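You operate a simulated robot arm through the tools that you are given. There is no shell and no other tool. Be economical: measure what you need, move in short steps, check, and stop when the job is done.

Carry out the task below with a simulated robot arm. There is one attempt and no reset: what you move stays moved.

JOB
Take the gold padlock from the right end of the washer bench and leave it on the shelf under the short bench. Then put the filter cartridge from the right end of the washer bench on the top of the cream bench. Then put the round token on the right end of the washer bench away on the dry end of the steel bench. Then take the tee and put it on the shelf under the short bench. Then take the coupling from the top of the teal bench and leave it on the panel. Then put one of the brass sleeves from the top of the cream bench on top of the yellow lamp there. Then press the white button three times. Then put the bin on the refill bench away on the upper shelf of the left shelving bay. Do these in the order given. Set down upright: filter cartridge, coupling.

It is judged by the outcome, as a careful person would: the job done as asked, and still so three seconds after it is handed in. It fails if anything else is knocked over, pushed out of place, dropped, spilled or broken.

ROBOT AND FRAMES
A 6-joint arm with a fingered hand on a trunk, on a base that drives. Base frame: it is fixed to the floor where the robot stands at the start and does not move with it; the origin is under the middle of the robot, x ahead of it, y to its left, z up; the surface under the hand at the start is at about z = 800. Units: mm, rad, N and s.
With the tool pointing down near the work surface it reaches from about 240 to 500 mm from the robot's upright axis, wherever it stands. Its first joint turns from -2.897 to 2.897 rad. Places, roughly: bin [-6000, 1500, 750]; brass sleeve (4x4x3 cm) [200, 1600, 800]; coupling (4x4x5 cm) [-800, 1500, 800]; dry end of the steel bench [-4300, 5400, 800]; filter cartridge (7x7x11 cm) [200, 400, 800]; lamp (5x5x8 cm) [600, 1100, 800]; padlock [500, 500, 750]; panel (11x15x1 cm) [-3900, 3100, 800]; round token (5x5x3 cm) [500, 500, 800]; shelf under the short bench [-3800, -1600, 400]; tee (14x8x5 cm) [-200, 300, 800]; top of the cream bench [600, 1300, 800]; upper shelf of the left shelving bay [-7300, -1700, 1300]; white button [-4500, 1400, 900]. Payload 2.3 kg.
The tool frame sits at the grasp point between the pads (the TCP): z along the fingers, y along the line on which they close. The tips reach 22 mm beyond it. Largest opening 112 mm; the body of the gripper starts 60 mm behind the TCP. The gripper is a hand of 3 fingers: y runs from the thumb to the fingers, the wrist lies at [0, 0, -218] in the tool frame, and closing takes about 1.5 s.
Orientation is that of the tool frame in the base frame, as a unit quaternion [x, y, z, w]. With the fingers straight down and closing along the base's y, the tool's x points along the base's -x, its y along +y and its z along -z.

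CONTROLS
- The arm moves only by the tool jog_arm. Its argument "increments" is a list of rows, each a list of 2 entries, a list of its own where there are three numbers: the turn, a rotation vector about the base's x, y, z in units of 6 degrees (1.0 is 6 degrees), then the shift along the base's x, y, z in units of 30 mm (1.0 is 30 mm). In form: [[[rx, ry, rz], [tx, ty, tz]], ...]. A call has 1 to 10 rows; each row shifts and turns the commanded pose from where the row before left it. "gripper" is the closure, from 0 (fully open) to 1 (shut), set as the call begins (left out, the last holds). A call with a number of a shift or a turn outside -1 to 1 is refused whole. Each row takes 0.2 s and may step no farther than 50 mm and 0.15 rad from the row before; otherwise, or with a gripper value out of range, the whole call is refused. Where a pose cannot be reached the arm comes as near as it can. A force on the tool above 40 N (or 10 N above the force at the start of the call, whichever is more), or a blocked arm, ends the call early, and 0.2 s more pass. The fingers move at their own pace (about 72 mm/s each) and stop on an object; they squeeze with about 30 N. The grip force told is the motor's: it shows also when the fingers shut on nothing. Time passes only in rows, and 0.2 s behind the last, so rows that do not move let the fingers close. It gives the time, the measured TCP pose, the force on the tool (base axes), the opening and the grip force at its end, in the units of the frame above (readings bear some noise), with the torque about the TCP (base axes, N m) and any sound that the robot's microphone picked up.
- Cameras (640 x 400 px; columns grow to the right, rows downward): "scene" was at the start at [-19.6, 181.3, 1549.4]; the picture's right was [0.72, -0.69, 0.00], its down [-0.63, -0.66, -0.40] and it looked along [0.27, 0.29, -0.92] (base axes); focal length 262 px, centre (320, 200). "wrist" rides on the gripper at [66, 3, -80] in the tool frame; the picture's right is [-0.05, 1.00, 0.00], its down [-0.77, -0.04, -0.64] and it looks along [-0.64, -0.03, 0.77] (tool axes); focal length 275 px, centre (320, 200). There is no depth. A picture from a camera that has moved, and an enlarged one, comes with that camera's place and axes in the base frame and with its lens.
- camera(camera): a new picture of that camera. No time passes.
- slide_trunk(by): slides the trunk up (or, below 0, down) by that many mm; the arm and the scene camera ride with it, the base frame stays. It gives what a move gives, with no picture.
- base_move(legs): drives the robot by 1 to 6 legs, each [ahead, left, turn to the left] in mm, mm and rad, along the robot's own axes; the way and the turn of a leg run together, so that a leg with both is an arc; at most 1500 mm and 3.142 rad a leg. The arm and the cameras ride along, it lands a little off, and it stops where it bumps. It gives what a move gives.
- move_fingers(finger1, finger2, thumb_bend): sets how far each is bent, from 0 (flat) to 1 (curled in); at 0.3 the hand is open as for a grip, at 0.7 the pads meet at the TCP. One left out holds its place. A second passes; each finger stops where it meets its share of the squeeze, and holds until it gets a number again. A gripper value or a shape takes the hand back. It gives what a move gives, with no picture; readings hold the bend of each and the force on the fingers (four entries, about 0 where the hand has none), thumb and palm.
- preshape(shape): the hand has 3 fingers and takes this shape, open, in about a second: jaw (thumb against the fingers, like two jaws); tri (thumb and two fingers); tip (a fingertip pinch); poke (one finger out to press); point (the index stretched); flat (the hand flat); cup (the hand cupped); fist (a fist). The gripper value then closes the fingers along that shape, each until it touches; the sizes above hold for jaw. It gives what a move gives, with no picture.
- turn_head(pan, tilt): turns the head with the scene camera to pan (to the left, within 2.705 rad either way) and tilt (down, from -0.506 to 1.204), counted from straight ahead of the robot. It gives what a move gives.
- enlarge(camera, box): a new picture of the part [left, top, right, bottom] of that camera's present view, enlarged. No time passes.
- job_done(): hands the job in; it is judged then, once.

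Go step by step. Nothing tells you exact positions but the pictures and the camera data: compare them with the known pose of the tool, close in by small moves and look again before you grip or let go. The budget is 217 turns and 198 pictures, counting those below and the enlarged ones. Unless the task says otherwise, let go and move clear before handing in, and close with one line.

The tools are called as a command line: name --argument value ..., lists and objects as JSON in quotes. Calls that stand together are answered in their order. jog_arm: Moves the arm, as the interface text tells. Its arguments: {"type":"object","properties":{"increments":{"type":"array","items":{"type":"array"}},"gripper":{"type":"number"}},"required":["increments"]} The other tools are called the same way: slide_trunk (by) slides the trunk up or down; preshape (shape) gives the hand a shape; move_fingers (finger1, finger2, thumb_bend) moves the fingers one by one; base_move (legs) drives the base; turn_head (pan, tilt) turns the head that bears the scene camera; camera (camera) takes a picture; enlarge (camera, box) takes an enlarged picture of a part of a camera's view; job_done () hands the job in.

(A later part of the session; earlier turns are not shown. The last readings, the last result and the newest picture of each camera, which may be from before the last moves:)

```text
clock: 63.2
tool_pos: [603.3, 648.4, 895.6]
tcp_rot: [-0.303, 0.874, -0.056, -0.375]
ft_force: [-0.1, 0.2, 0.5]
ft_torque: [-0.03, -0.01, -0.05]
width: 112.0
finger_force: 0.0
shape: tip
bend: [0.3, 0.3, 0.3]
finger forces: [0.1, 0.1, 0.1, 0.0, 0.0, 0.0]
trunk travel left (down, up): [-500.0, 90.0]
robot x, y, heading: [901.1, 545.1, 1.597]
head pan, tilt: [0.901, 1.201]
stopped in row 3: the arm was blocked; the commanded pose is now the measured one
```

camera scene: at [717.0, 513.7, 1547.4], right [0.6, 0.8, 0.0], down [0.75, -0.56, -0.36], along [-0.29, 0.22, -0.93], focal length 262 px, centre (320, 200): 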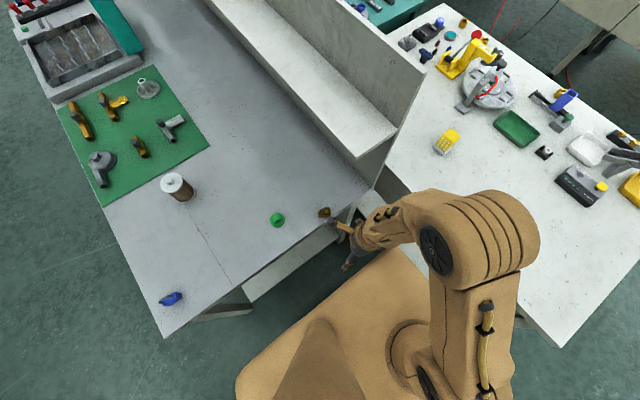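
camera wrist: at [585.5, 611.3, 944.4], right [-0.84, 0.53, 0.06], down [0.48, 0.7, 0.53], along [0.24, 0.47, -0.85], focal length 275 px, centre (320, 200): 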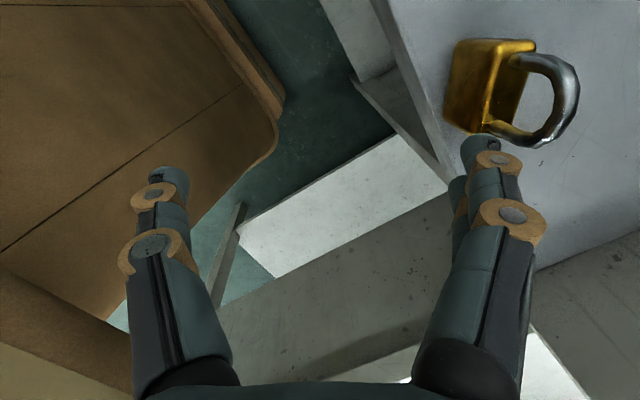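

Now leaning 45° at (603, 648). Moving outward and up along the earlier path.

jog_arm --increments '[[[0, 0, 0], [-0.8, 0, 0.2]], [[0, 0, 0], [-0.8, 0, 0.2]], [[0, 0, 0], [-0.8, 0, 0.3]], [[0, 0, 0], [0, 0, 0.5]], [[0, 0, 0], [0, 0, 0]]]'

jog_arm --increments '[[[0, 0, -1], [0.2, -0.2, 0.7]], [[0, 0, -1], [0.2, -0.2, 0.7]], [[0, 0, -1], [0.2, -0.2, 0.7]], [[0, -0.7, -1], [0.2, 0, 0.7]], [[0, -1, 0], [0.2, 0, 0.7]], [[0, -1, 0], [0.3, 0, 0.7]], [[0, -1, 0], [0.3, 0, 0.7]], [[0, 0, 0], [0, 0, 0]]]'

```text
clock: 64.4
tool_pos: [532.3, 646.6, 931.1]
tcp_rot: [-0.301, 0.876, -0.058, -0.373]
ft_force: [0.4, -0.4, 0.1]
ft_torque: [-0.02, -0.03, 0.01]
width: 111.5
finger_force: 0.0
shape: tip
bend: [0.3, 0.3, 0.3]
finger forces: [0.1, 0.0, 0.0, 0.1, 0.1, 0.0]
trunk travel left (down, up): [-500.0, 90.0]
robot x, y, heading: [899.4, 544.5, 1.598]
head pan, tilt: [0.901, 1.201]
```

```text
clock: 66.2
tool_pos: [629.0, 617.3, 993.6]
tcp_rot: [-0.115, 0.968, -0.015, -0.222]
ft_force: [0.0, -0.4, 1.0]
ft_torque: [0.01, -0.03, 0.03]
width: 111.6
finger_force: 0.1
shape: tip
bend: [0.3, 0.3, 0.3]
finger forces: [0.1, 0.0, 0.1, 0.0, 0.0, 0.0]
out of reach, approached as far as the arm can: row 5, 6, 7
trunk travel left (down, up): [-500.0, 90.0]
robot x, y, heading: [902.5, 545.3, 1.601]
head pan, tilt: [0.901, 1.201]
```

Still on the flipped wrist branch. I'll bring the tool to clear space at 45° lean, then swing the lean sideways around the singularity rather than through it.

jog_arm --increments '[[[0, 1, 0], [-0.3, -0.6, -0.8]], [[0, 1, 0], [-0.3, -0.6, -0.8]], [[0, 1, 0], [0, -0.6, -0.8]], [[0, 0.7, 0], [0, -0.6, -0.8]], [[0, 0, 0], [0, -0.8, -0.8]], [[0, 0, 0], [0, -0.8, 0]], [[0, 0, 0], [0, 0, 0]]]'

jog_arm --increments '[[[0, 0, 1], [0, 0, 0]], [[0, 0, 1], [0, 0, 0]], [[0, 0, 1], [0, 0, 0]], [[0, 0, 1], [0, 0, 0]], [[0, 0, 1], [0, 0, 0]], [[0, 0, 1], [0, 0, 0]], [[0, 0, 1], [0, 0, 0]], [[0, 0, 1], [0, 0, 0]]]'

```text
clock: 67.8
tool_pos: [586.8, 518.7, 881.7]
tcp_rot: [-0.102, 0.926, -0.002, -0.365]
ft_force: [-0.3, 0.5, 0.1]
ft_torque: [0.01, -0.02, 0.02]
width: 112.4
finger_force: 0.0
shape: tip
bend: [0.3, 0.3, 0.3]
finger forces: [0.1, 0.0, 0.0, 0.0, 0.0, 0.0]
out of reach, approached as far as the arm can: row 1, 2, 3
trunk travel left (down, up): [-500.0, 90.0]
robot x, y, heading: [899.5, 542.6, 1.597]
head pan, tilt: [0.901, 1.201]
```

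```text
clock: 69.6
tool_pos: [581.2, 497.9, 885.7]
tcp_rot: [-0.486, 0.788, -0.168, -0.339]
ft_force: [-0.8, -0.1, 0.1]
ft_torque: [0.0, 0.01, -0.01]
width: 111.8
finger_force: 0.1
shape: tip
bend: [0.3, 0.3, 0.3]
finger forces: [0.0, 0.0, 0.1, 0.1, 0.1, 0.0]
trunk travel left (down, up): [-500.0, 90.0]
robot x, y, heading: [904.3, 543.9, 1.601]
head pan, tilt: [0.901, 1.201]
```

No reach complaint this time. Continuing the sideways swing and then bringing the tool upright.

jog_arm --increments '[[[0, 0, 1], [0, 0, 0.5]], [[0, 0, 1], [0, 0, 0.5]], [[0, 0, 1], [0, 0, 0.5]], [[0, 0, 1], [0, 0, 0.5]], [[0, 0, 1], [0, 0, 0.5]], [[1, 0.1, 0], [0, 0, 0]], [[1, 0.1, 0], [0, 0, 0]], [[1, 0.1, 0], [0, 0, 0]], [[1, 0.1, 0], [0, 0, 0]], [[0, 0, 0], [0, 0, 0]]]'

```text
clock: 71.8
tool_pos: [580.0, 500.9, 960.4]
tcp_rot: [0.721, -0.669, 0.096, 0.151]
ft_force: [0.0, -1.3, 0.1]
ft_torque: [-0.01, -0.01, 0.0]
width: 111.9
finger_force: 0.1
shape: tip
bend: [0.3, 0.3, 0.3]
finger forces: [0.0, 0.1, 0.0, 0.0, 0.0, 0.1]
trunk travel left (down, up): [-500.0, 90.0]
robot x, y, heading: [901.2, 545.0, 1.598]
head pan, tilt: [0.901, 1.201]
```

The wrist has come round. Now upright it fully, set the yaw for the padlock, and look.

jog_arm --increments '[[[0.97, -0.2, 0], [0, 0, 0]], [[0.97, -0.2, 0], [0, 0, 0]], [[0.97, -0.2, 0], [0, 0.5, 0]], [[0.4, -0.05, -0.7], [0, 0.5, 0]], [[0, 0, -1], [0, 0.5, 0]], [[0, 0, -1], [0, 0.7, 0]], [[0, 0, -1], [0, 0.7, 0]], [[0, 0, -1], [0, 0.7, 0]], [[0, 0, -1], [0, 0.5, 0]], [[0, 0, -0.3], [0, 0.5, 0]]]'

jog_arm --increments '[[[0.84, -0.54, 0], [-0.8, 0.4, 0]], [[0.25, -0.16, 0], [-0.8, 0.3, -0.5]], [[0, 0, 0], [0, 0, 0]]]'

camera --camera "wrist"

```text
clock: 74.0
tool_pos: [651.6, 695.7, 885.3]
tcp_rot: [-0.49, 0.871, -0.011, -0.043]
ft_force: [0.9, 1.1, 0.0]
ft_torque: [-0.02, -0.02, 0.01]
width: 111.8
finger_force: 0.1
shape: tip
bend: [0.3, 0.3, 0.3]
finger forces: [0.1, 0.0, 0.0, 0.0, 0.0, 0.1]
out of reach, approached as far as the arm can: row 1, 2, 3, 4, 5, 6, 7, 8, 9
trunk travel left (down, up): [-500.0, 90.0]
robot x, y, heading: [901.2, 544.0, 1.592]
head pan, tilt: [0.901, 1.201]
```

```text
clock: 74.8
tool_pos: [656.3, 722.8, 841.1]
tcp_rot: [-0.487, 0.873, 0.01, -0.024]
ft_force: [0.3, 0.2, 0.4]
ft_torque: [0.01, -0.02, -0.02]
width: 111.7
finger_force: 0.1
shape: tip
bend: [0.3, 0.3, 0.3]
finger forces: [0.0, 0.1, 0.0, 0.1, 0.0, 0.0]
out of reach, approached as far as the arm can: row 1, 2
trunk travel left (down, up): [-500.0, 90.0]
robot x, y, heading: [899.1, 544.5, 1.596]
head pan, tilt: [0.901, 1.201]
```

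```text
169 pictures are left
camera wrist: at [621.8, 670.2, 923.8], right [-0.83, 0.56, 0.04], down [0.47, 0.64, 0.61], along [0.32, 0.52, -0.79], focal length 275 px, centre (320, 200)
```

wrist: 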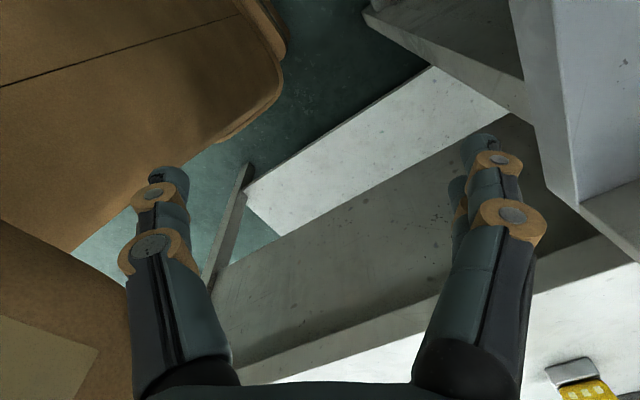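

Stuck again near vertical. Let me look at the arm's shape now.

camera --camera "scene"

turn_head --pan 0.3 --tilt 1.2

camera --camera "scene"

```text
168 pictures are left
camera scene: at [717.5, 513.5, 1547.4], right [0.6, 0.8, 0.0], down [0.75, -0.56, -0.36], along [-0.29, 0.22, -0.93], focal length 262 px, centre (320, 200)
```

scene: 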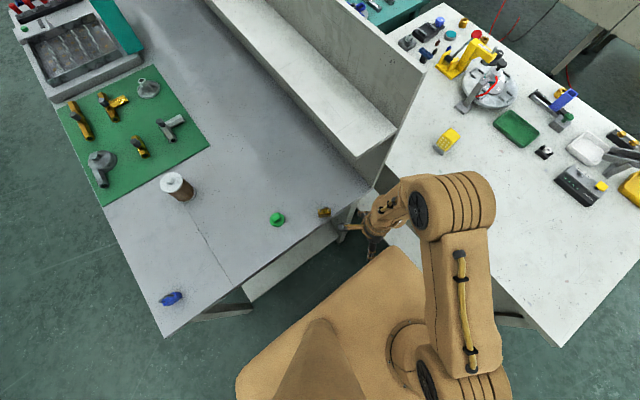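

```text
clock: 75.8
tool_pos: [655.5, 723.4, 841.0]
tcp_rot: [-0.487, 0.873, 0.008, -0.024]
ft_force: [0.3, 0.1, -0.1]
ft_torque: [-0.03, -0.02, 0.02]
width: 111.9
finger_force: 0.1
shape: tip
bend: [0.3, 0.3, 0.3]
finger forces: [0.0, 0.0, 0.1, 0.0, 0.0, 0.0]
trunk travel left (down, up): [-500.0, 90.0]
robot x, y, heading: [899.7, 544.7, 1.601]
head pan, tilt: [0.3, 1.201]
```

```text
167 pictures are left
camera scene: at [743.7, 533.0, 1547.3], right [0.95, 0.32, 0.0], down [0.3, -0.88, -0.36], along [-0.12, 0.34, -0.93], focal length 262 px, centre (320, 200)
```

scene: 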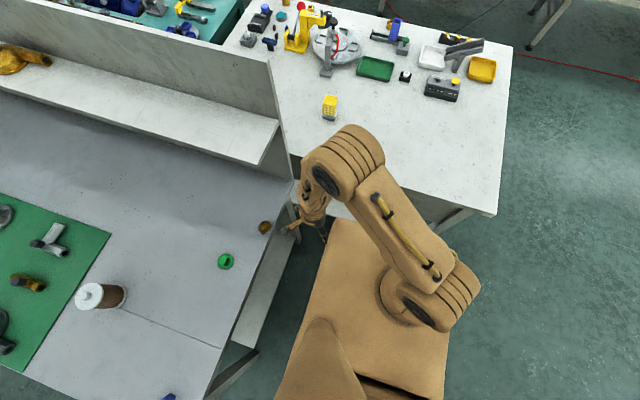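

I'll test where the reach boundary lies by leaning the commanded pose back a little at a time.

jog_arm --increments '[[[-0.84, 0.54, 0], [0, -0.5, 0]], [[-0.84, 0.54, 0], [0, -0.5, 0]], [[-0.84, 0.54, 0], [0, -0.5, 0]], [[-0.84, 0.54, 0], [0, 0, 0]], [[0, 0, 0], [0, 0, 0]]]'

jog_arm --increments '[[[-0.84, 0.54, 0], [0, 0, 0]], [[0, 0, 0], [0, 0, 0]]]'

jog_arm --increments '[[[-0.84, 0.54, 0], [0, 0, 0]], [[-0.84, 0.54, 0], [0, 0, 0]], [[0, 0, 0], [0, 0, 0]]]'

```text
clock: 77.0
tool_pos: [660.7, 688.6, 840.9]
tcp_rot: [-0.476, 0.856, -0.086, -0.181]
ft_force: [0.5, -0.3, -0.1]
ft_torque: [0.0, 0.0, 0.0]
width: 112.1
finger_force: 0.1
shape: tip
bend: [0.3, 0.3, 0.3]
finger forces: [0.1, 0.0, 0.0, 0.1, 0.0, 0.1]
out of reach, approached as far as the arm can: row 1, 2
trunk travel left (down, up): [-500.0, 90.0]
robot x, y, heading: [897.5, 546.1, 1.599]
head pan, tilt: [0.3, 1.201]
```

```text
clock: 77.6
tool_pos: [660.4, 687.4, 840.2]
tcp_rot: [-0.47, 0.846, -0.11, -0.225]
ft_force: [-0.4, -0.3, 0.5]
ft_torque: [-0.02, 0.01, 0.01]
width: 112.0
finger_force: 0.0
shape: tip
bend: [0.3, 0.3, 0.3]
finger forces: [0.1, 0.0, 0.1, 0.1, 0.1, 0.0]
trunk travel left (down, up): [-500.0, 90.0]
robot x, y, heading: [902.5, 544.3, 1.598]
head pan, tilt: [0.3, 1.201]
```

```text
clock: 78.4
tool_pos: [660.6, 687.6, 841.0]
tcp_rot: [-0.453, 0.819, -0.158, -0.314]
ft_force: [-0.1, 0.1, 0.4]
ft_torque: [0.01, -0.01, 0.01]
width: 111.8
finger_force: 0.0
shape: tip
bend: [0.3, 0.3, 0.3]
finger forces: [0.0, 0.1, 0.1, 0.1, 0.0, 0.0]
trunk travel left (down, up): [-500.0, 90.0]
robot x, y, heading: [902.9, 543.4, 1.595]
head pan, tilt: [0.3, 1.201]
```

The commanded pose resets to what was reached, so the drift came from failing rows near the singularity. I'll move out to clear space and untilt in much finer steps.

jog_arm --increments '[[[0, 0, 0], [-0.3, -0.5, 1]], [[0, 0, 0], [-0.5, -0.5, 1]], [[0, 0, 0], [-0.8, -0.5, 0.8]], [[0, 0, 0], [-0.8, -0.5, 0.5]], [[0, 0, 0], [-0.8, -0.5, 0]], [[0, 0, 0], [-0.3, -0.3, 0]]]'

jog_arm --increments '[[[0.28, -0.18, 0], [0, 0, 0]], [[0.28, -0.18, 0], [0, 0, 0]], [[0.28, -0.18, 0], [0, 0, 0]], [[0.28, -0.18, 0], [0, 0, 0]], [[0.28, -0.18, 0], [0, 0, 0]], [[0.28, -0.18, 0], [0, 0, 0]], [[0.28, -0.18, 0], [0, 0, 0]], [[0.28, -0.18, 0], [0, 0, 0]], [[0.28, -0.18, 0], [0, 0, 0]], [[0.28, -0.18, 0], [0, 0, 0]]]'

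```text
clock: 79.8
tool_pos: [556.7, 603.8, 939.5]
tcp_rot: [-0.454, 0.819, -0.158, -0.314]
ft_force: [-0.5, -0.7, -0.2]
ft_torque: [0.01, -0.03, 0.0]
width: 111.8
finger_force: 0.0
shape: tip
bend: [0.3, 0.3, 0.3]
finger forces: [0.1, 0.1, 0.0, 0.0, 0.0, 0.0]
trunk travel left (down, up): [-500.0, 90.0]
robot x, y, heading: [903.7, 547.1, 1.6]
head pan, tilt: [0.3, 1.201]
```

```text
clock: 82.0
tool_pos: [556.5, 602.3, 939.2]
tcp_rot: [-0.478, 0.859, -0.077, -0.167]
ft_force: [-0.6, 0.5, -0.9]
ft_torque: [0.01, -0.01, -0.01]
width: 111.9
finger_force: 0.1
shape: tip
bend: [0.3, 0.3, 0.3]
finger forces: [0.1, 0.0, 0.0, 0.1, 0.1, 0.0]
trunk travel left (down, up): [-500.0, 90.0]
robot x, y, heading: [903.4, 548.4, 1.597]
head pan, tilt: [0.3, 1.201]
```

Fine steps work: no complaint. Continuing to vertical in fine steps.

jog_arm --increments '[[[0.28, -0.18, 0], [0, 0, 0]], [[0.28, -0.18, 0], [0, 0, 0]], [[0.28, -0.18, 0], [0, 0, 0]], [[0.28, -0.18, 0], [0, 0, 0]], [[0.28, -0.18, 0], [0, 0, 0]], [[0.28, -0.18, 0], [0, 0, 0]], [[0.28, -0.18, 0], [0, 0, 0]], [[0.28, -0.18, 0], [0, 0, 0]], [[0.28, -0.18, 0], [0, 0, 0]], [[0.28, -0.18, 0], [0, 0, 0]]]'

```text
clock: 84.2
tool_pos: [675.3, 626.0, 872.0]
tcp_rot: [-0.487, 0.873, 0.003, -0.022]
ft_force: [0.0, 0.2, -0.3]
ft_torque: [0.03, 0.01, 0.0]
width: 112.0
finger_force: 0.1
shape: tip
bend: [0.3, 0.3, 0.3]
finger forces: [0.0, 0.0, 0.0, 0.0, 0.1, 0.0]
out of reach, approached as far as the arm can: row 1, 2, 3, 4, 5, 6, 7, 8, 9, 10
trunk travel left (down, up): [-500.0, 90.0]
robot x, y, heading: [903.1, 546.1, 1.589]
head pan, tilt: [0.3, 1.201]
```

I see now: the limit is wrist height (about 1150), not orientation. Raising the trunk gives the head-room; then I move out above the padlock with the tool vertical.

slide_trunk --by 90

jog_arm --increments '[[[0, 0, 0], [-0.8, 0.2, -0.3]], [[0, 0, 0], [-0.8, 0.2, -0.3]], [[0, 0, 0], [-0.8, 0.2, -0.3]], [[0, 0, 0], [-0.8, 0.2, -0.3]], [[0, 0, 0], [-0.5, 0.2, 0]], [[0, 0, 0], [0, 0, 0]]]'

camera --camera "wrist"

```text
clock: 85.4
tool_pos: [676.2, 627.4, 963.5]
tcp_rot: [-0.487, 0.873, 0.003, -0.022]
ft_force: [0.7, 0.1, -0.2]
ft_torque: [-0.01, -0.02, 0.05]
width: 112.0
finger_force: 0.1
shape: tip
bend: [0.3, 0.3, 0.3]
finger forces: [0.1, 0.1, 0.0, 0.0, 0.0, 0.0]
trunk travel left (down, up): [-590.0, 0.0]
robot x, y, heading: [900.5, 545.4, 1.595]
head pan, tilt: [0.3, 1.201]
```

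```text
clock: 86.8
tool_pos: [617.1, 697.0, 917.2]
tcp_rot: [-0.486, 0.872, 0.036, -0.054]
ft_force: [0.1, -0.1, 0.7]
ft_torque: [0.01, -0.01, 0.05]
width: 111.9
finger_force: 0.1
shape: tip
bend: [0.3, 0.3, 0.3]
finger forces: [0.0, 0.0, 0.0, 0.0, 0.1, 0.0]
out of reach, approached as far as the arm can: row 1, 2, 3, 4, 5
trunk travel left (down, up): [-590.0, 0.0]
robot x, y, heading: [900.3, 543.0, 1.597]
head pan, tilt: [0.3, 1.201]
```

```text
166 pictures are left
camera wrist: at [589.4, 642.4, 1001.9], right [-0.82, 0.56, 0.11], down [0.51, 0.63, 0.58], along [0.26, 0.53, -0.81], focal length 275 px, centre (320, 200)
```

wrist: 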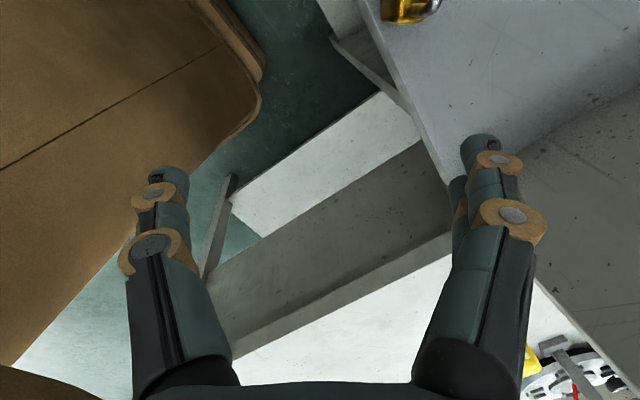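

Moving out still fails, so this is the wrist flip after all. I'll lean out again, and this time swing the lean round the other side (wrist toward -y).

jog_arm --increments '[[[-0.84, 0.54, 0], [0, 0, 0]], [[-0.84, 0.54, 0], [0, 0, 0]], [[-0.84, 0.54, 0], [0, 0, 0]], [[-0.84, 0.54, 0], [0, 0, 0]], [[-0.84, 0.54, 0], [0, -0.5, 0]], [[-0.84, 0.54, 0], [-0.3, -0.5, 0]], [[-0.84, 0.54, 0], [-0.5, -0.5, 0]], [[0, 0, -1], [-0.5, -0.5, 0]], [[0, 0, -1], [-0.5, 0, 0]], [[0, 0, -1], [0, 0, 0]]]'

jog_arm --increments '[[[0, 0, -1], [0, 0, 0]], [[0, 0, -1], [0, 0, 0]], [[0, 0, -1], [0, 0, 0]], [[0, 0, -1], [0, 0, 0]], [[0, 0, -1], [0, 0, 0]], [[0, 0, -1], [0, 0, 0]], [[0, 0, -1], [0, 0, 0]], [[0, 0, -1], [0, 0, 0]], [[0, 0, -1], [0, 0, 0]], [[0, 0, -1], [0, 0, 0]]]'

jog_arm --increments '[[[0, 0, -1], [0, 0, 0]], [[0, 0, -1], [0, 0, 0]], [[0, 0, -1], [0, 0, 0]], [[0, 0, -1], [0, 0, 0]], [[0, 0, -1], [0, 0, 0]], [[0, 0, -1], [0, 0, 0]], [[0, 0, -1], [0, 0, 0]], [[0, 0, -1], [0, 0, 0]]]'

```text
clock: 89.0
tool_pos: [529.1, 593.1, 921.9]
tcp_rot: [-0.314, 0.872, -0.111, -0.359]
ft_force: [0.3, 0.9, 0.4]
ft_torque: [-0.03, 0.02, 0.0]
width: 112.1
finger_force: 0.1
shape: tip
bend: [0.3, 0.3, 0.3]
finger forces: [0.1, 0.1, 0.0, 0.0, 0.0, 0.1]
out of reach, approached as far as the arm can: row 1
trunk travel left (down, up): [-590.0, 0.0]
robot x, y, heading: [902.0, 544.4, 1.596]
head pan, tilt: [0.3, 1.201]
```

```text
clock: 91.2
tool_pos: [528.7, 596.4, 920.6]
tcp_rot: [0.164, 0.912, 0.083, -0.366]
ft_force: [-0.2, -0.3, -0.7]
ft_torque: [-0.05, 0.01, 0.01]
width: 111.5
finger_force: 0.1
shape: tip
bend: [0.3, 0.3, 0.3]
finger forces: [0.0, 0.0, 0.0, 0.0, 0.0, 0.0]
trunk travel left (down, up): [-590.0, 0.0]
robot x, y, heading: [900.0, 541.0, 1.596]
head pan, tilt: [0.3, 1.201]
```

```text
clock: 93.0
tool_pos: [528.2, 599.3, 921.1]
tcp_rot: [0.524, 0.765, 0.225, -0.3]
ft_force: [-1.2, 0.1, -0.4]
ft_torque: [-0.01, 0.0, -0.02]
width: 111.9
finger_force: 0.0
shape: tip
bend: [0.3, 0.3, 0.3]
finger forces: [0.1, 0.0, 0.0, 0.0, 0.0, 0.0]
trunk travel left (down, up): [-590.0, 0.0]
robot x, y, heading: [902.8, 547.7, 1.597]
head pan, tilt: [0.3, 1.201]
```

Good so far, wrist now leaning from the -y side. Now untilting from here.

jog_arm --increments '[[[-0.947, -0.321, 0], [0, 0, 0]], [[-0.947, -0.321, 0], [0, 0, 0]], [[-0.947, -0.321, 0], [0, 0, 0]], [[-0.947, -0.321, 0], [0, 0, 0]], [[-0.5, -0.16, 0], [0, 0, 0]]]'

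jog_arm --increments '[[[-0.5, -0.16, 0], [0, 0, 0]], [[-0.5, -0.16, 0], [0, 0, 0]], [[-0.5, -0.16, 0], [0, 0, 0]], [[-0.5, -0.16, 0], [0, 0, 0]], [[-0.5, -0.16, 0], [0, 0, 0]]]'

```text
clock: 94.2
tool_pos: [528.3, 595.1, 920.4]
tcp_rot: [0.556, 0.818, 0.086, -0.118]
ft_force: [-0.5, 0.4, 0.4]
ft_torque: [0.01, 0.02, -0.02]
width: 111.8
finger_force: 0.1
shape: tip
bend: [0.3, 0.3, 0.3]
finger forces: [0.0, 0.0, 0.1, 0.0, 0.0, 0.0]
trunk travel left (down, up): [-590.0, 0.0]
robot x, y, heading: [901.1, 545.5, 1.597]
head pan, tilt: [0.3, 1.201]
```

```text
clock: 95.4
tool_pos: [579.0, 602.4, 902.6]
tcp_rot: [0.561, 0.826, 0.02, -0.049]
ft_force: [-0.3, -1.4, 0.5]
ft_torque: [0.02, 0.01, 0.02]
width: 111.7
finger_force: 0.1
shape: tip
bend: [0.3, 0.3, 0.3]
finger forces: [0.0, 0.0, 0.1, 0.0, 0.0, 0.0]
out of reach, approached as far as the arm can: row 2, 3, 4, 5
trunk travel left (down, up): [-590.0, 0.0]
robot x, y, heading: [900.4, 546.1, 1.595]
head pan, tilt: [0.3, 1.201]
```

New understanding: the wrist's roll joint reaches its limit when I go around; the clean way back is to cross the singular direction exactly in the arm's own plane. I'll return to the 45° lean, align it radially, then untilt.

jog_arm --increments '[[[0.947, 0.321, 0], [0, 0, 0]], [[0.947, 0.321, 0], [0, 0, 0]], [[0.947, 0.321, 0], [0, 0, 0]], [[0.947, 0.321, 0], [-0.3, 0, 0]], [[0.947, 0.321, 0], [-0.3, 0, 0]], [[0.947, 0.321, 0], [-0.4, 0, 0.4]], [[0.6, 0.2, 0], [-0.4, 0, 0.4]], [[0, 0, 1], [0, 0.3, 0]], [[0, 0, 1], [0, 0.3, 0]], [[0, 0, 1], [0, 0.2, 0]]]'

jog_arm --increments '[[[0, 0, 1], [0, 0, 0]], [[0, 0, 1], [0, 0, 0]], [[0, 0, 1], [0, 0, 0]], [[0, 0, 1], [0, 0, 0]], [[0, 0, 1], [0, 0, 0]], [[0, 0, 1], [0, 0, 0]], [[0, 0, 1], [0, 0, 0]], [[0, 0, 0], [0, 0, 0]]]'

```text
clock: 97.6
tool_pos: [536.2, 625.1, 927.9]
tcp_rot: [0.39, 0.838, 0.172, -0.34]
ft_force: [0.2, 0.0, -0.3]
ft_torque: [0.0, 0.03, 0.02]
width: 112.1
finger_force: 0.1
shape: tip
bend: [0.3, 0.3, 0.3]
finger forces: [0.0, 0.0, 0.1, 0.1, 0.0, 0.0]
trunk travel left (down, up): [-590.0, 0.0]
robot x, y, heading: [899.0, 545.3, 1.597]
head pan, tilt: [0.3, 1.201]
```

```text
clock: 99.4
tool_pos: [537.3, 625.5, 929.5]
tcp_rot: [0.063, 0.922, 0.038, -0.381]
ft_force: [-0.5, -0.2, -0.7]
ft_torque: [0.02, -0.03, 0.01]
width: 111.8
finger_force: 0.1
shape: tip
bend: [0.3, 0.3, 0.3]
finger forces: [0.0, 0.0, 0.0, 0.0, 0.1, 0.2]
trunk travel left (down, up): [-590.0, 0.0]
robot x, y, heading: [902.3, 546.5, 1.596]
head pan, tilt: [0.3, 1.201]
```

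Aligning the lean radially and untilting in full steps.

jog_arm --increments '[[[0, 0, 1], [0, 0, 0]], [[0, 0, 0.6], [0, 0, 0]], [[0, -1, 0], [0, 0, 0]], [[0, -1, 0], [0, 0, 0]], [[0, -1, 0], [0, 0, 0]], [[0, -1, 0], [0, 0, 0]], [[0, -1, 0], [0, 0, 0]], [[0, -1, 0], [0, 0, 0]], [[0, -1, 0], [0, 0, 0]]]'

```text
clock: 101.4
tool_pos: [537.3, 629.7, 927.5]
tcp_rot: [-0.014, 1.0, 0.002, -0.025]
ft_force: [-1.0, -0.6, -0.3]
ft_torque: [0.02, 0.03, 0.03]
width: 112.2
finger_force: 0.1
shape: tip
bend: [0.3, 0.3, 0.3]
finger forces: [0.0, 0.0, 0.0, 0.1, 0.0, 0.0]
out of reach, approached as far as the arm can: row 7
trunk travel left (down, up): [-590.0, 0.0]
robot x, y, heading: [900.7, 546.3, 1.599]
head pan, tilt: [0.3, 1.201]
```

Crossed cleanly: the tool is vertical at (537, 630, 927). Now yaw for the padlock and look.

jog_arm --increments '[[[0, 0, 1], [0, 0.2, 0]], [[0, 0, 1], [0, 0.2, 0]], [[0, 0, 1], [0, 0.2, 0]], [[0, 0, 1], [0, 0.2, 0]], [[0, 0, 1], [0, 0.2, 0]], [[0, 0, 1], [0, 0.2, 0]], [[0, 0, 1], [-0.1, 0.1, 0]], [[0, 0, 1], [-0.1, 0.1, 0]], [[0, 0, 1], [0, 0, 0]], [[0, 0, 0.5], [0, 0, 0]]]'

camera --camera "wrist"

```text
clock: 103.6
tool_pos: [530.5, 671.6, 926.6]
tcp_rot: [-0.49, 0.871, -0.011, -0.023]
ft_force: [0.6, -0.4, 0.1]
ft_torque: [-0.02, 0.02, 0.0]
width: 112.1
finger_force: 0.0
shape: tip
bend: [0.3, 0.3, 0.3]
finger forces: [0.0, 0.0, 0.0, 0.0, 0.0, 0.1]
trunk travel left (down, up): [-590.0, 0.0]
robot x, y, heading: [902.1, 549.4, 1.597]
head pan, tilt: [0.3, 1.201]
```

```text
165 pictures are left
camera wrist: at [494.7, 620.7, 1011.7], right [-0.83, 0.56, 0.0], down [0.45, 0.67, 0.6], along [0.33, 0.49, -0.8], focal length 275 px, centre (320, 200)
```

wrist: 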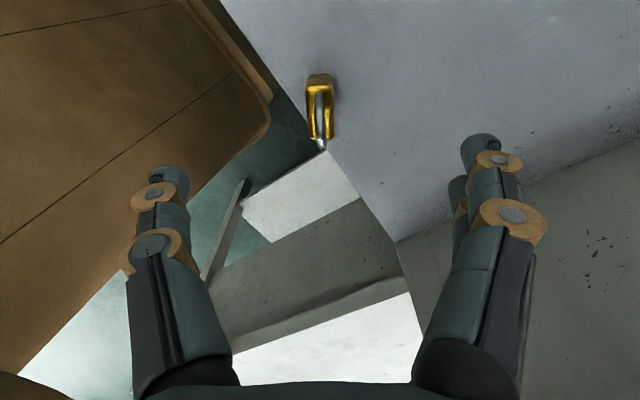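

The padlock is aligned with the fingers at about (527, 668). Descending vertically over it.

jog_arm --increments '[[[0, 0, 0], [-0.1, -0.12, -1]], [[0, 0, 0], [0, 0, -1]], [[0, 0, 0], [0, 0, -0.8]], [[0, 0, 0], [0, 0, -0.3]], [[0, 0, 0], [0, 0, -0.2]], [[0, 0, 0], [0, 0, 0]]]'

camera --camera "wrist"

```text
clock: 105.0
tool_pos: [527.0, 669.5, 827.6]
tcp_rot: [-0.489, 0.872, -0.012, -0.023]
ft_force: [-0.1, -1.1, -0.7]
ft_torque: [-0.03, 0.01, -0.01]
width: 112.0
finger_force: 0.1
shape: tip
bend: [0.3, 0.3, 0.3]
finger forces: [0.1, 0.0, 0.0, 0.1, 0.1, 0.1]
trunk travel left (down, up): [-590.0, 0.0]
robot x, y, heading: [901.6, 543.8, 1.597]
head pan, tilt: [0.3, 1.201]
```

```text
164 pictures are left
camera wrist: at [491.2, 617.7, 912.1], right [-0.83, 0.56, 0.0], down [0.45, 0.67, 0.6], along [0.33, 0.49, -0.8], focal length 275 px, centre (320, 200)
```

wrist: 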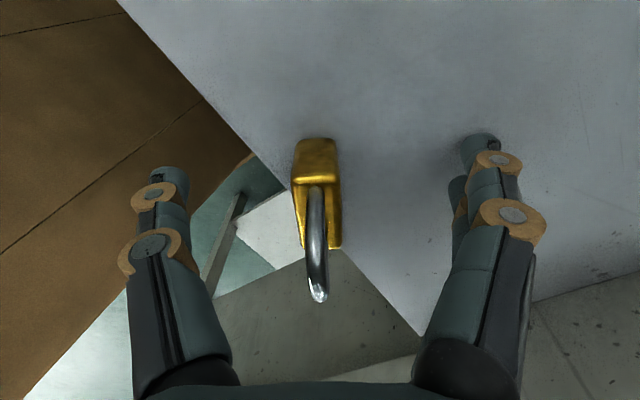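

Straddling it. A touch lower, then close.

jog_arm --gripper 1 --increments '[[[0, 0, 0], [0, 0, -0.1]], [[0, 0, 0], [0, 0, 0]], [[0, 0, 0], [0, 0, 0]], [[0, 0, 0], [0, 0, 0]], [[0, 0, 0], [0, 0, 0]], [[0, 0, 0], [0, 0, 0]], [[0, 0, 0], [0, 0, 0]], [[0, 0, 0], [0, 0, 0]], [[0, 0, 0], [0, 0, 0]]]'

camera --camera "wrist"

```text
clock: 107.0
tool_pos: [527.2, 667.6, 825.9]
tcp_rot: [-0.49, 0.871, -0.011, -0.022]
ft_force: [-1.1, 0.0, -0.4]
ft_torque: [0.01, 0.0, -0.02]
width: 12.5
finger_force: 30.3
shape: tip
bend: [0.72, 0.72, 0.7]
finger forces: [13.4, 13.3, 0.1, 0.1, 26.9, 0.0]
trunk travel left (down, up): [-590.0, 0.0]
robot x, y, heading: [904.2, 543.6, 1.596]
head pan, tilt: [0.3, 1.201]
```

```text
163 pictures are left
camera wrist: at [491.1, 617.5, 909.5], right [-0.83, 0.56, 0.0], down [0.45, 0.67, 0.6], along [0.33, 0.49, -0.8], focal length 275 px, centre (320, 200)
```

wrist: 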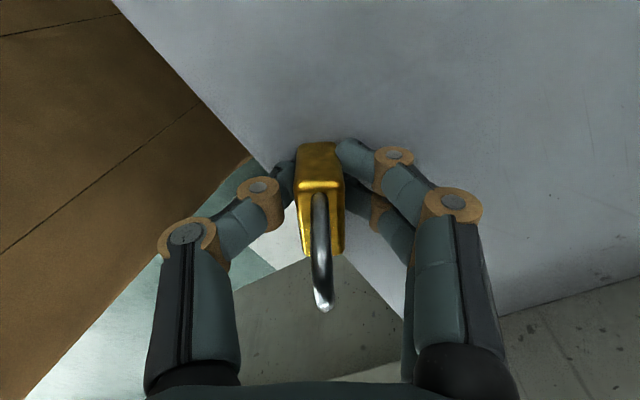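

Held firmly: 27 N on thumb and fingers. Lifting.

jog_arm --increments '[[[0, 0, 0], [0, 0, 0.5]], [[0, 0, 0], [0, 0, 1]], [[0, 0, 0], [0, 0, 1]], [[0, 0, 0], [0.5, -0.3, 1]], [[0, 0, 0], [0.5, -0.5, 0]], [[0, 0, 0], [0, -0.5, 0]]]'

camera --camera "wrist"

turn_head --pan 1.9 --tilt 0.3

camera --camera "scene"

```text
clock: 108.4
tool_pos: [556.3, 628.1, 929.9]
tcp_rot: [-0.489, 0.872, -0.01, -0.023]
ft_force: [-0.1, -0.1, -0.7]
ft_torque: [-0.01, -0.01, -0.01]
width: 12.6
finger_force: 30.2
shape: tip
bend: [0.72, 0.72, 0.7]
finger forces: [13.7, 13.4, 0.0, 0.0, 26.9, 0.1]
trunk travel left (down, up): [-590.0, 0.0]
robot x, y, heading: [899.6, 546.3, 1.599]
head pan, tilt: [0.3, 1.201]
```

```text
162 pictures are left
camera wrist: at [521.3, 577.4, 1014.5], right [-0.83, 0.56, 0.0], down [0.45, 0.66, 0.6], along [0.33, 0.49, -0.8], focal length 275 px, centre (320, 200)
```

wrist: 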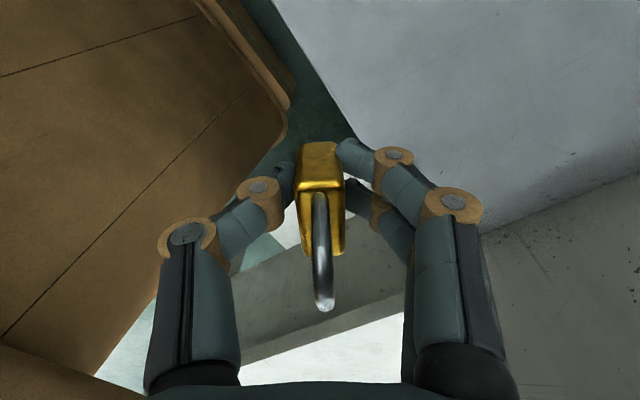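

```text
clock: 110.1
tool_pos: [556.6, 628.7, 930.4]
tcp_rot: [-0.49, 0.871, -0.011, -0.023]
ft_force: [0.8, -0.1, -1.0]
ft_torque: [-0.02, -0.01, 0.03]
width: 12.4
finger_force: 30.1
shape: tip
bend: [0.72, 0.72, 0.7]
finger forces: [13.6, 13.4, 0.0, 0.1, 27.0, 0.0]
trunk travel left (down, up): [-590.0, 0.0]
robot x, y, heading: [904.4, 545.9, 1.596]
head pan, tilt: [1.901, 0.3]
```

```text
161 pictures are left
camera scene: at [674.0, 447.6, 1709.4], right [-0.35, 0.94, 0.0], down [0.28, 0.1, -0.96], along [-0.9, -0.33, -0.3], focal length 262 px, centre (320, 200)
```

scene: 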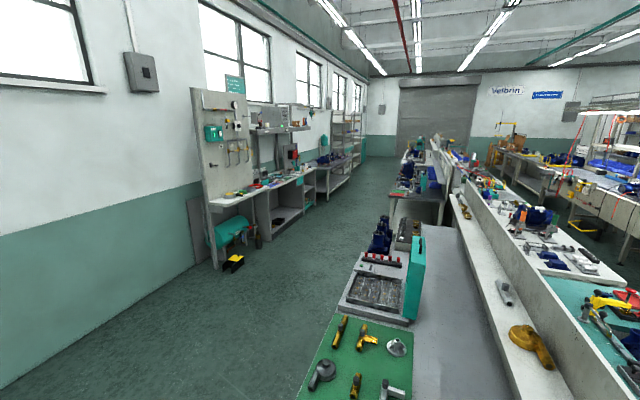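

The padlock is held. The wall benches are along the wall at left; I'll back out into the aisle, turn to face -x and drive along it toward the short bench.

base_move --legs '[[-1200, 0, 0], [0, 0, 1.545], [1500, 0, 0], [1500, 0, 0], [700, 0, 0]]'

turn_head --pan 0.6 --tilt 0.5

camera --camera "scene"

```text
clock: 137.7
tool_pos: [-2911.6, -943.7, 929.5]
tcp_rot: [0.957, -0.29, 0.023, 0.009]
ft_force: [0.8, -0.1, -0.6]
ft_torque: [0.0, -0.04, 0.01]
width: 12.3
finger_force: 30.3
shape: tip
bend: [0.72, 0.72, 0.7]
finger forces: [13.5, 13.3, 0.0, 0.1, 26.7, 0.0]
trunk travel left (down, up): [-590.0, 0.0]
robot x, y, heading: [-2815.9, -603.0, 3.127]
head pan, tilt: [1.901, 0.3]
```

```text
clock: 139.2
tool_pos: [-2910.8, -943.3, 930.2]
tcp_rot: [0.957, -0.289, 0.024, 0.009]
ft_force: [0.2, 0.3, -1.2]
ft_torque: [0.01, 0.01, 0.02]
width: 12.4
finger_force: 30.3
shape: tip
bend: [0.72, 0.72, 0.7]
finger forces: [13.4, 13.2, 0.0, 0.0, 26.7, 0.0]
trunk travel left (down, up): [-590.0, 0.0]
robot x, y, heading: [-2814.1, -600.0, 3.13]
head pan, tilt: [0.6, 0.499]
```

```text
160 pictures are left
camera scene: at [-2832.5, -796.7, 1691.0], right [-0.56, 0.83, 0.0], down [0.4, 0.27, -0.88], along [-0.73, -0.49, -0.48], focal length 262 px, centre (320, 200)
```

scene: 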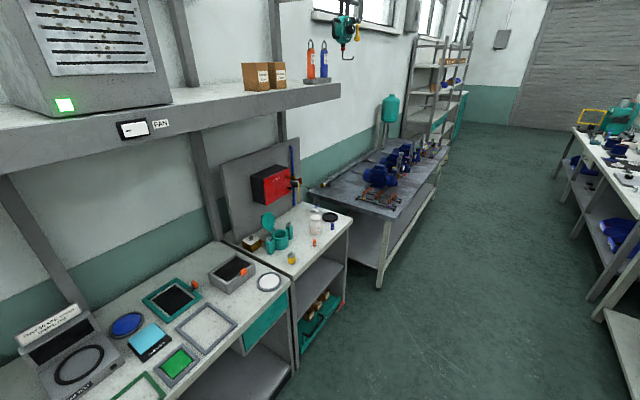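

The short bench looks to be the narrow one with the red box, about x -3510 to -4060, front edge y ≈ -1395. I'll drive alongside at a safe distance and look at its under-shelf.

base_move --legs '[[890, 0, 0], [0, 120, 0.012]]'

slide_trunk --by -400

turn_head --pan 1.57 --tilt 0.6

camera --camera "scene"

```text
clock: 144.7
tool_pos: [-3807.1, -1045.3, 931.1]
tcp_rot: [0.958, -0.287, 0.023, 0.009]
ft_force: [0.2, 0.1, -1.6]
ft_torque: [0.0, 0.03, -0.03]
width: 12.1
finger_force: 29.7
shape: tip
bend: [0.72, 0.72, 0.7]
finger forces: [13.4, 13.3, 0.0, 0.1, 26.8, 0.0]
trunk travel left (down, up): [-590.0, 0.0]
robot x, y, heading: [-3713.9, -702.8, 3.131]
head pan, tilt: [0.6, 0.499]
```

```text
clock: 148.5
tool_pos: [-3807.4, -1044.5, 531.1]
tcp_rot: [0.958, -0.287, 0.024, 0.008]
ft_force: [0.3, 0.1, -0.5]
ft_torque: [0.01, 0.03, 0.03]
width: 12.2
finger_force: 29.9
shape: tip
bend: [0.72, 0.72, 0.7]
finger forces: [13.5, 13.3, 0.0, 0.0, 26.8, 0.0]
trunk travel left (down, up): [-190.0, 400.0]
robot x, y, heading: [-3714.0, -705.5, 3.131]
head pan, tilt: [0.6, 0.499]
```

```text
clock: 149.8
tool_pos: [-3806.9, -1043.2, 530.0]
tcp_rot: [0.957, -0.288, 0.024, 0.009]
ft_force: [-0.2, 0.2, -0.3]
ft_torque: [0.02, -0.03, 0.03]
width: 12.4
finger_force: 30.2
shape: tip
bend: [0.72, 0.72, 0.7]
finger forces: [13.6, 13.3, 0.1, 0.0, 26.8, 0.1]
trunk travel left (down, up): [-190.0, 400.0]
robot x, y, heading: [-3710.0, -702.8, 3.129]
head pan, tilt: [1.571, 0.6]
```

```text
159 pictures are left
camera scene: at [-3654.5, -934.6, 1281.9], right [-1.0, 0.01, 0.0], down [0.01, 0.57, -0.82], along [-0.01, -0.82, -0.57], focal length 262 px, centre (320, 200)
```

scene: 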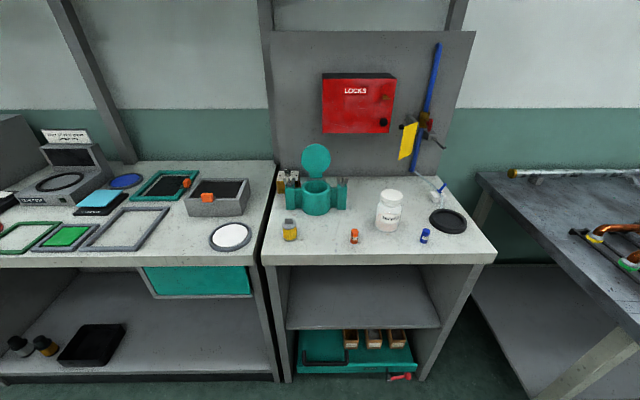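

The under-shelf is clear, front edge about y -1424. I'll yaw the hand so its lean is radial, then lean it out toward the bench in the arm's plane.

jog_arm --increments '[[[0, 0, -1], [0.1, -0.4, 0]], [[0, 0, -1], [0.1, -0.4, 0]], [[0, 0, -1], [0.1, -0.4, 0]], [[0, 0, -1], [0.1, -0.4, 0]], [[0, 0, -1], [0, -0.4, 0]], [[0, 0, -1], [0, -0.4, 0]], [[0, 0, -1], [0, -0.4, 0]], [[0, 0, -1], [0, 0, 0]], [[0, 0, -1], [0, 0, 0]], [[0, 0, -0.4], [0, 0, 0]]]'

jog_arm --increments '[[[-1, 0, 0], [0, 0, 0]], [[-1, 0, 0], [0, 0, 0]], [[-1, 0, 0], [0, 0, 0]], [[-1, 0, 0], [0, 0, 0]], [[-1, 0, 0], [0, 0, 0]], [[-1, 0, 0], [0, 0, 0]], [[-1, 0, 0], [0, 0, 0]], [[-1, 0, 0], [0, 0, 0]]]'

```text
clock: 152.0
tool_pos: [-3795.1, -1129.1, 531.1]
tcp_rot: [0.708, -0.706, 0.017, 0.019]
ft_force: [0.6, 0.2, -1.0]
ft_torque: [0.03, 0.01, 0.02]
width: 12.5
finger_force: 30.2
shape: tip
bend: [0.72, 0.72, 0.7]
finger forces: [13.4, 13.2, 0.0, 0.0, 26.8, 0.0]
trunk travel left (down, up): [-190.0, 400.0]
robot x, y, heading: [-3711.5, -701.9, 3.131]
head pan, tilt: [1.571, 0.6]
```

```text
clock: 153.8
tool_pos: [-3799.1, -1127.4, 529.8]
tcp_rot: [-0.644, 0.649, -0.279, -0.294]
ft_force: [0.2, -0.3, -0.8]
ft_torque: [-0.03, 0.01, 0.0]
width: 12.3
finger_force: 30.2
shape: tip
bend: [0.72, 0.72, 0.7]
finger forces: [13.6, 13.2, 0.1, 0.0, 26.7, 0.1]
out of reach, approached as far as the arm can: row 4
trunk travel left (down, up): [-190.0, 400.0]
robot x, y, heading: [-3713.9, -702.7, 3.134]
head pan, tilt: [1.571, 0.6]
```

Now leaning 48°. I'll lean to about 60° and drive in sideways so the hand enters above the shelf.

jog_arm --increments '[[[-1, 0, 0], [0, 0, 0]], [[-1, 0, 0], [0, 0, 0]], [[0, 0, 0], [0, 0, -0.6]], [[0, 0, 0], [0, 0, -0.6]]]'

base_move --legs '[[0, 360, 0]]'

camera --camera "wrist"

camera --camera "scene"

```text
clock: 154.8
tool_pos: [-3798.8, -1128.9, 493.4]
tcp_rot: [-0.61, 0.616, -0.345, -0.359]
ft_force: [0.5, 0.3, -1.5]
ft_torque: [-0.01, -0.04, 0.0]
width: 12.1
finger_force: 30.2
shape: tip
bend: [0.72, 0.72, 0.7]
finger forces: [13.4, 13.3, 0.0, 0.1, 26.7, 0.1]
trunk travel left (down, up): [-190.0, 400.0]
robot x, y, heading: [-3712.3, -698.9, 3.128]
head pan, tilt: [1.571, 0.6]
```

```text
clock: 157.1
tool_pos: [-3804.4, -1487.3, 494.4]
tcp_rot: [-0.61, 0.617, -0.344, -0.359]
ft_force: [0.0, -0.5, -1.4]
ft_torque: [-0.02, 0.04, -0.01]
width: 12.0
finger_force: 30.1
shape: tip
bend: [0.72, 0.72, 0.7]
finger forces: [13.5, 13.2, 0.0, 0.0, 26.7, 0.0]
trunk travel left (down, up): [-190.0, 400.0]
robot x, y, heading: [-3713.3, -1063.9, 3.133]
head pan, tilt: [1.571, 0.6]
```

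```text
158 pictures are left
camera wrist: at [-3805.5, -1451.0, 591.9], right [-1.0, 0.04, -0.03], down [0.05, 0.94, -0.35], along [0.01, -0.35, -0.94], focal length 275 px, centre (320, 200)
```

wrist: 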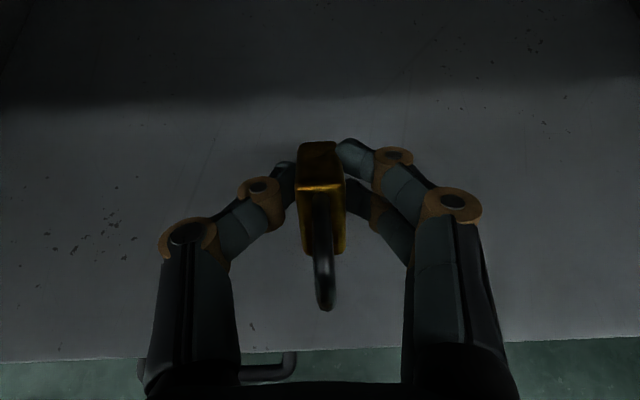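

```text
157 pictures are left
camera scene: at [-3658.2, -1294.7, 1281.9], right [-1.0, 0.01, 0.0], down [0.01, 0.57, -0.82], along [-0.01, -0.82, -0.57], focal length 262 px, centre (320, 200)
```

scene: 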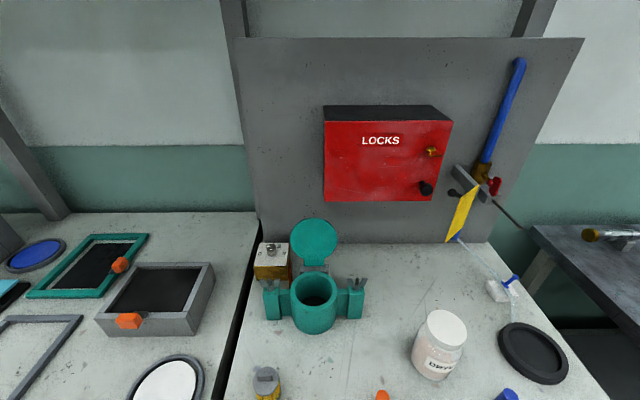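

The hand is over the shelf, about 65 mm inside its front edge. Lowering to just above it.

jog_arm --increments '[[[0, 0, 0], [0, 0, -0.7]], [[0, 0, 0], [0, 0, -0.7]], [[0, 0, 0], [0, 0, -0.4]], [[0, 0, 0], [0, 0, -0.15]], [[0, 0, 0], [0, 0, -0.1]], [[0, 0, 0], [0, 0, 0]]]'

camera --camera "wrist"

```text
clock: 157.9
tool_pos: [-3806.6, -1494.3, 450.3]
tcp_rot: [-0.608, 0.609, -0.351, -0.368]
ft_force: [-1.1, 0.0, 23.1]
ft_torque: [-0.08, 0.04, -0.02]
width: 13.4
finger_force: 30.7
shape: tip
bend: [0.72, 0.73, 0.71]
finger forces: [14.3, 18.4, 0.0, 0.0, 31.7, 0.0]
trunk travel left (down, up): [-190.0, 400.0]
robot x, y, heading: [-3716.8, -1060.7, 3.132]
head pan, tilt: [1.571, 0.6]
stopped in row 3: the force on the tool passed its limit at 45 N (the readings are from after the stop); the commanded pose is now the measured one
```

```text
156 pictures are left
camera wrist: at [-3806.3, -1455.0, 547.1], right [-1.0, 0.04, -0.02], down [0.04, 0.93, -0.37], along [0.01, -0.37, -0.93], focal length 275 px, centre (320, 200)
```

wrist: 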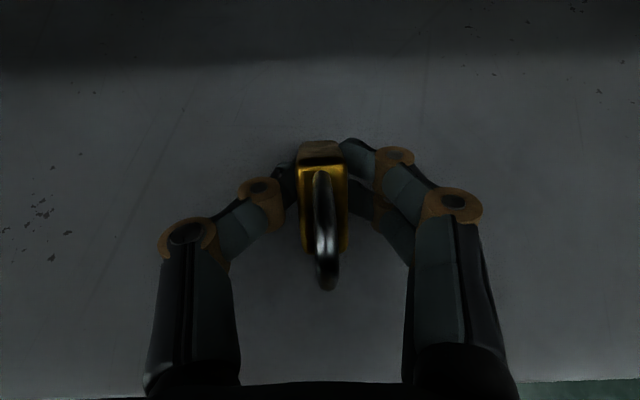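

It touched the shelf (which sits near z 420). Easing up slightly and letting go.

jog_arm --increments '[[[0, 0, 0], [0, 0, 0.08]], [[0, 0, 0], [0, 0, 0]]]'

jog_arm --gripper 0 --increments '[[[0, 0, 0], [0, 0, 0]], [[0, 0, 0], [0, 0, 0]], [[0, 0, 0], [0, 0, 0]], [[0, 0, 0], [0, 0, 0]], [[0, 0, 0], [0, 0, 0]], [[0, 0, 0], [0, 0, 0]], [[0, 0, 0], [0, 0, 0]], [[0, 0, 0], [0, 0, 0]]]'

camera --camera "wrist"

```text
clock: 158.5
tool_pos: [-3805.2, -1494.2, 451.1]
tcp_rot: [-0.608, 0.61, -0.351, -0.367]
ft_force: [-1.7, -2.6, 21.8]
ft_torque: [-0.14, 0.03, 0.0]
width: 13.4
finger_force: 30.2
shape: tip
bend: [0.72, 0.73, 0.71]
finger forces: [14.8, 17.8, 0.1, 0.0, 31.1, 0.0]
trunk travel left (down, up): [-190.0, 400.0]
robot x, y, heading: [-3715.5, -1064.3, 3.13]
head pan, tilt: [1.571, 0.6]
```

```text
clock: 160.3
tool_pos: [-3804.2, -1492.2, 449.7]
tcp_rot: [-0.608, 0.612, -0.349, -0.366]
ft_force: [1.0, 0.7, -1.1]
ft_torque: [-0.01, 0.01, 0.03]
width: 111.7
finger_force: 0.1
shape: tip
bend: [0.3, 0.3, 0.3]
finger forces: [0.1, 0.1, 0.0, 0.1, 0.0, 0.0]
trunk travel left (down, up): [-190.0, 400.0]
robot x, y, heading: [-3713.4, -1061.6, 3.131]
head pan, tilt: [1.571, 0.6]
```

```text
155 pictures are left
camera wrist: at [-3806.5, -1454.4, 546.5], right [-1.0, 0.04, -0.02], down [0.04, 0.93, -0.36], along [0.01, -0.36, -0.93], focal length 275 px, centre (320, 200)
```

wrist: 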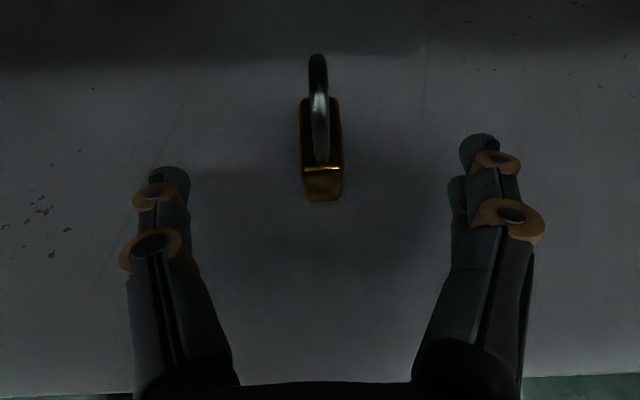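

The padlock stands on the shelf, free of the fingers. I'll back straight out, then bring the tool vertical again.

base_move --legs '[[0, -450, 0]]'

jog_arm --increments '[[[1, 0, 0], [0, 0, 0.5]], [[1, 0, 0], [0, 0, 0.5]], [[1, 0, 0], [0, 0, 0.5]], [[1, 0, 0], [0, 0, 0]], [[1, 0, 0], [0, 0, 0]], [[1, 0, 0], [0, 0, 0]], [[1, 0, 0], [0, 0, 0]], [[1, 0, 0], [0, 0, 0]], [[1, 0, 0], [0, 0, 0]], [[1, 0, 0], [0, 0, 0]]]'

camera --camera "scene"

```text
clock: 162.9
tool_pos: [-3798.2, -1053.7, 449.4]
tcp_rot: [0.611, -0.609, 0.352, 0.364]
ft_force: [-0.1, 0.3, 0.6]
ft_torque: [-0.03, 0.03, -0.02]
width: 112.0
finger_force: 0.0
shape: tip
bend: [0.3, 0.3, 0.3]
finger forces: [0.1, 0.0, 0.0, 0.0, 0.0, 0.0]
trunk travel left (down, up): [-190.0, 400.0]
robot x, y, heading: [-3712.1, -623.2, 3.136]
head pan, tilt: [1.571, 0.6]
```

```text
clock: 165.2
tool_pos: [-3797.9, -1051.8, 493.9]
tcp_rot: [0.712, -0.702, 0.001, 0.013]
ft_force: [-0.5, 0.3, 0.2]
ft_torque: [0.04, 0.03, 0.0]
width: 111.8
finger_force: 0.1
shape: tip
bend: [0.3, 0.3, 0.3]
finger forces: [0.0, 0.0, 0.1, 0.0, 0.0, 0.1]
trunk travel left (down, up): [-190.0, 400.0]
robot x, y, heading: [-3707.9, -626.7, 3.143]
head pan, tilt: [1.571, 0.6]
```

```text
154 pictures are left
camera scene: at [-3653.5, -854.5, 1282.0], right [-1.0, 0.0, 0.0], down [0.0, 0.57, -0.82], along [0.0, -0.82, -0.57], focal length 262 px, centre (320, 200)
```

scene: 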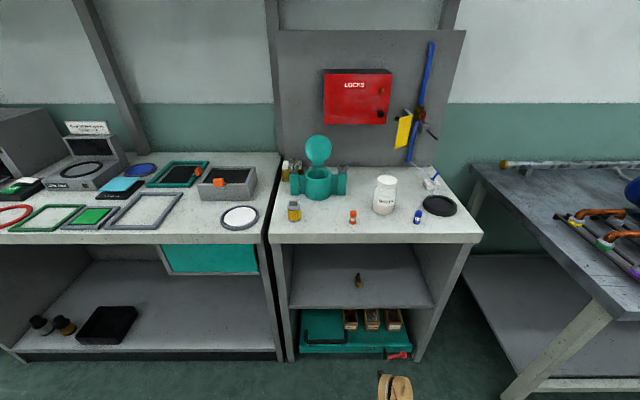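

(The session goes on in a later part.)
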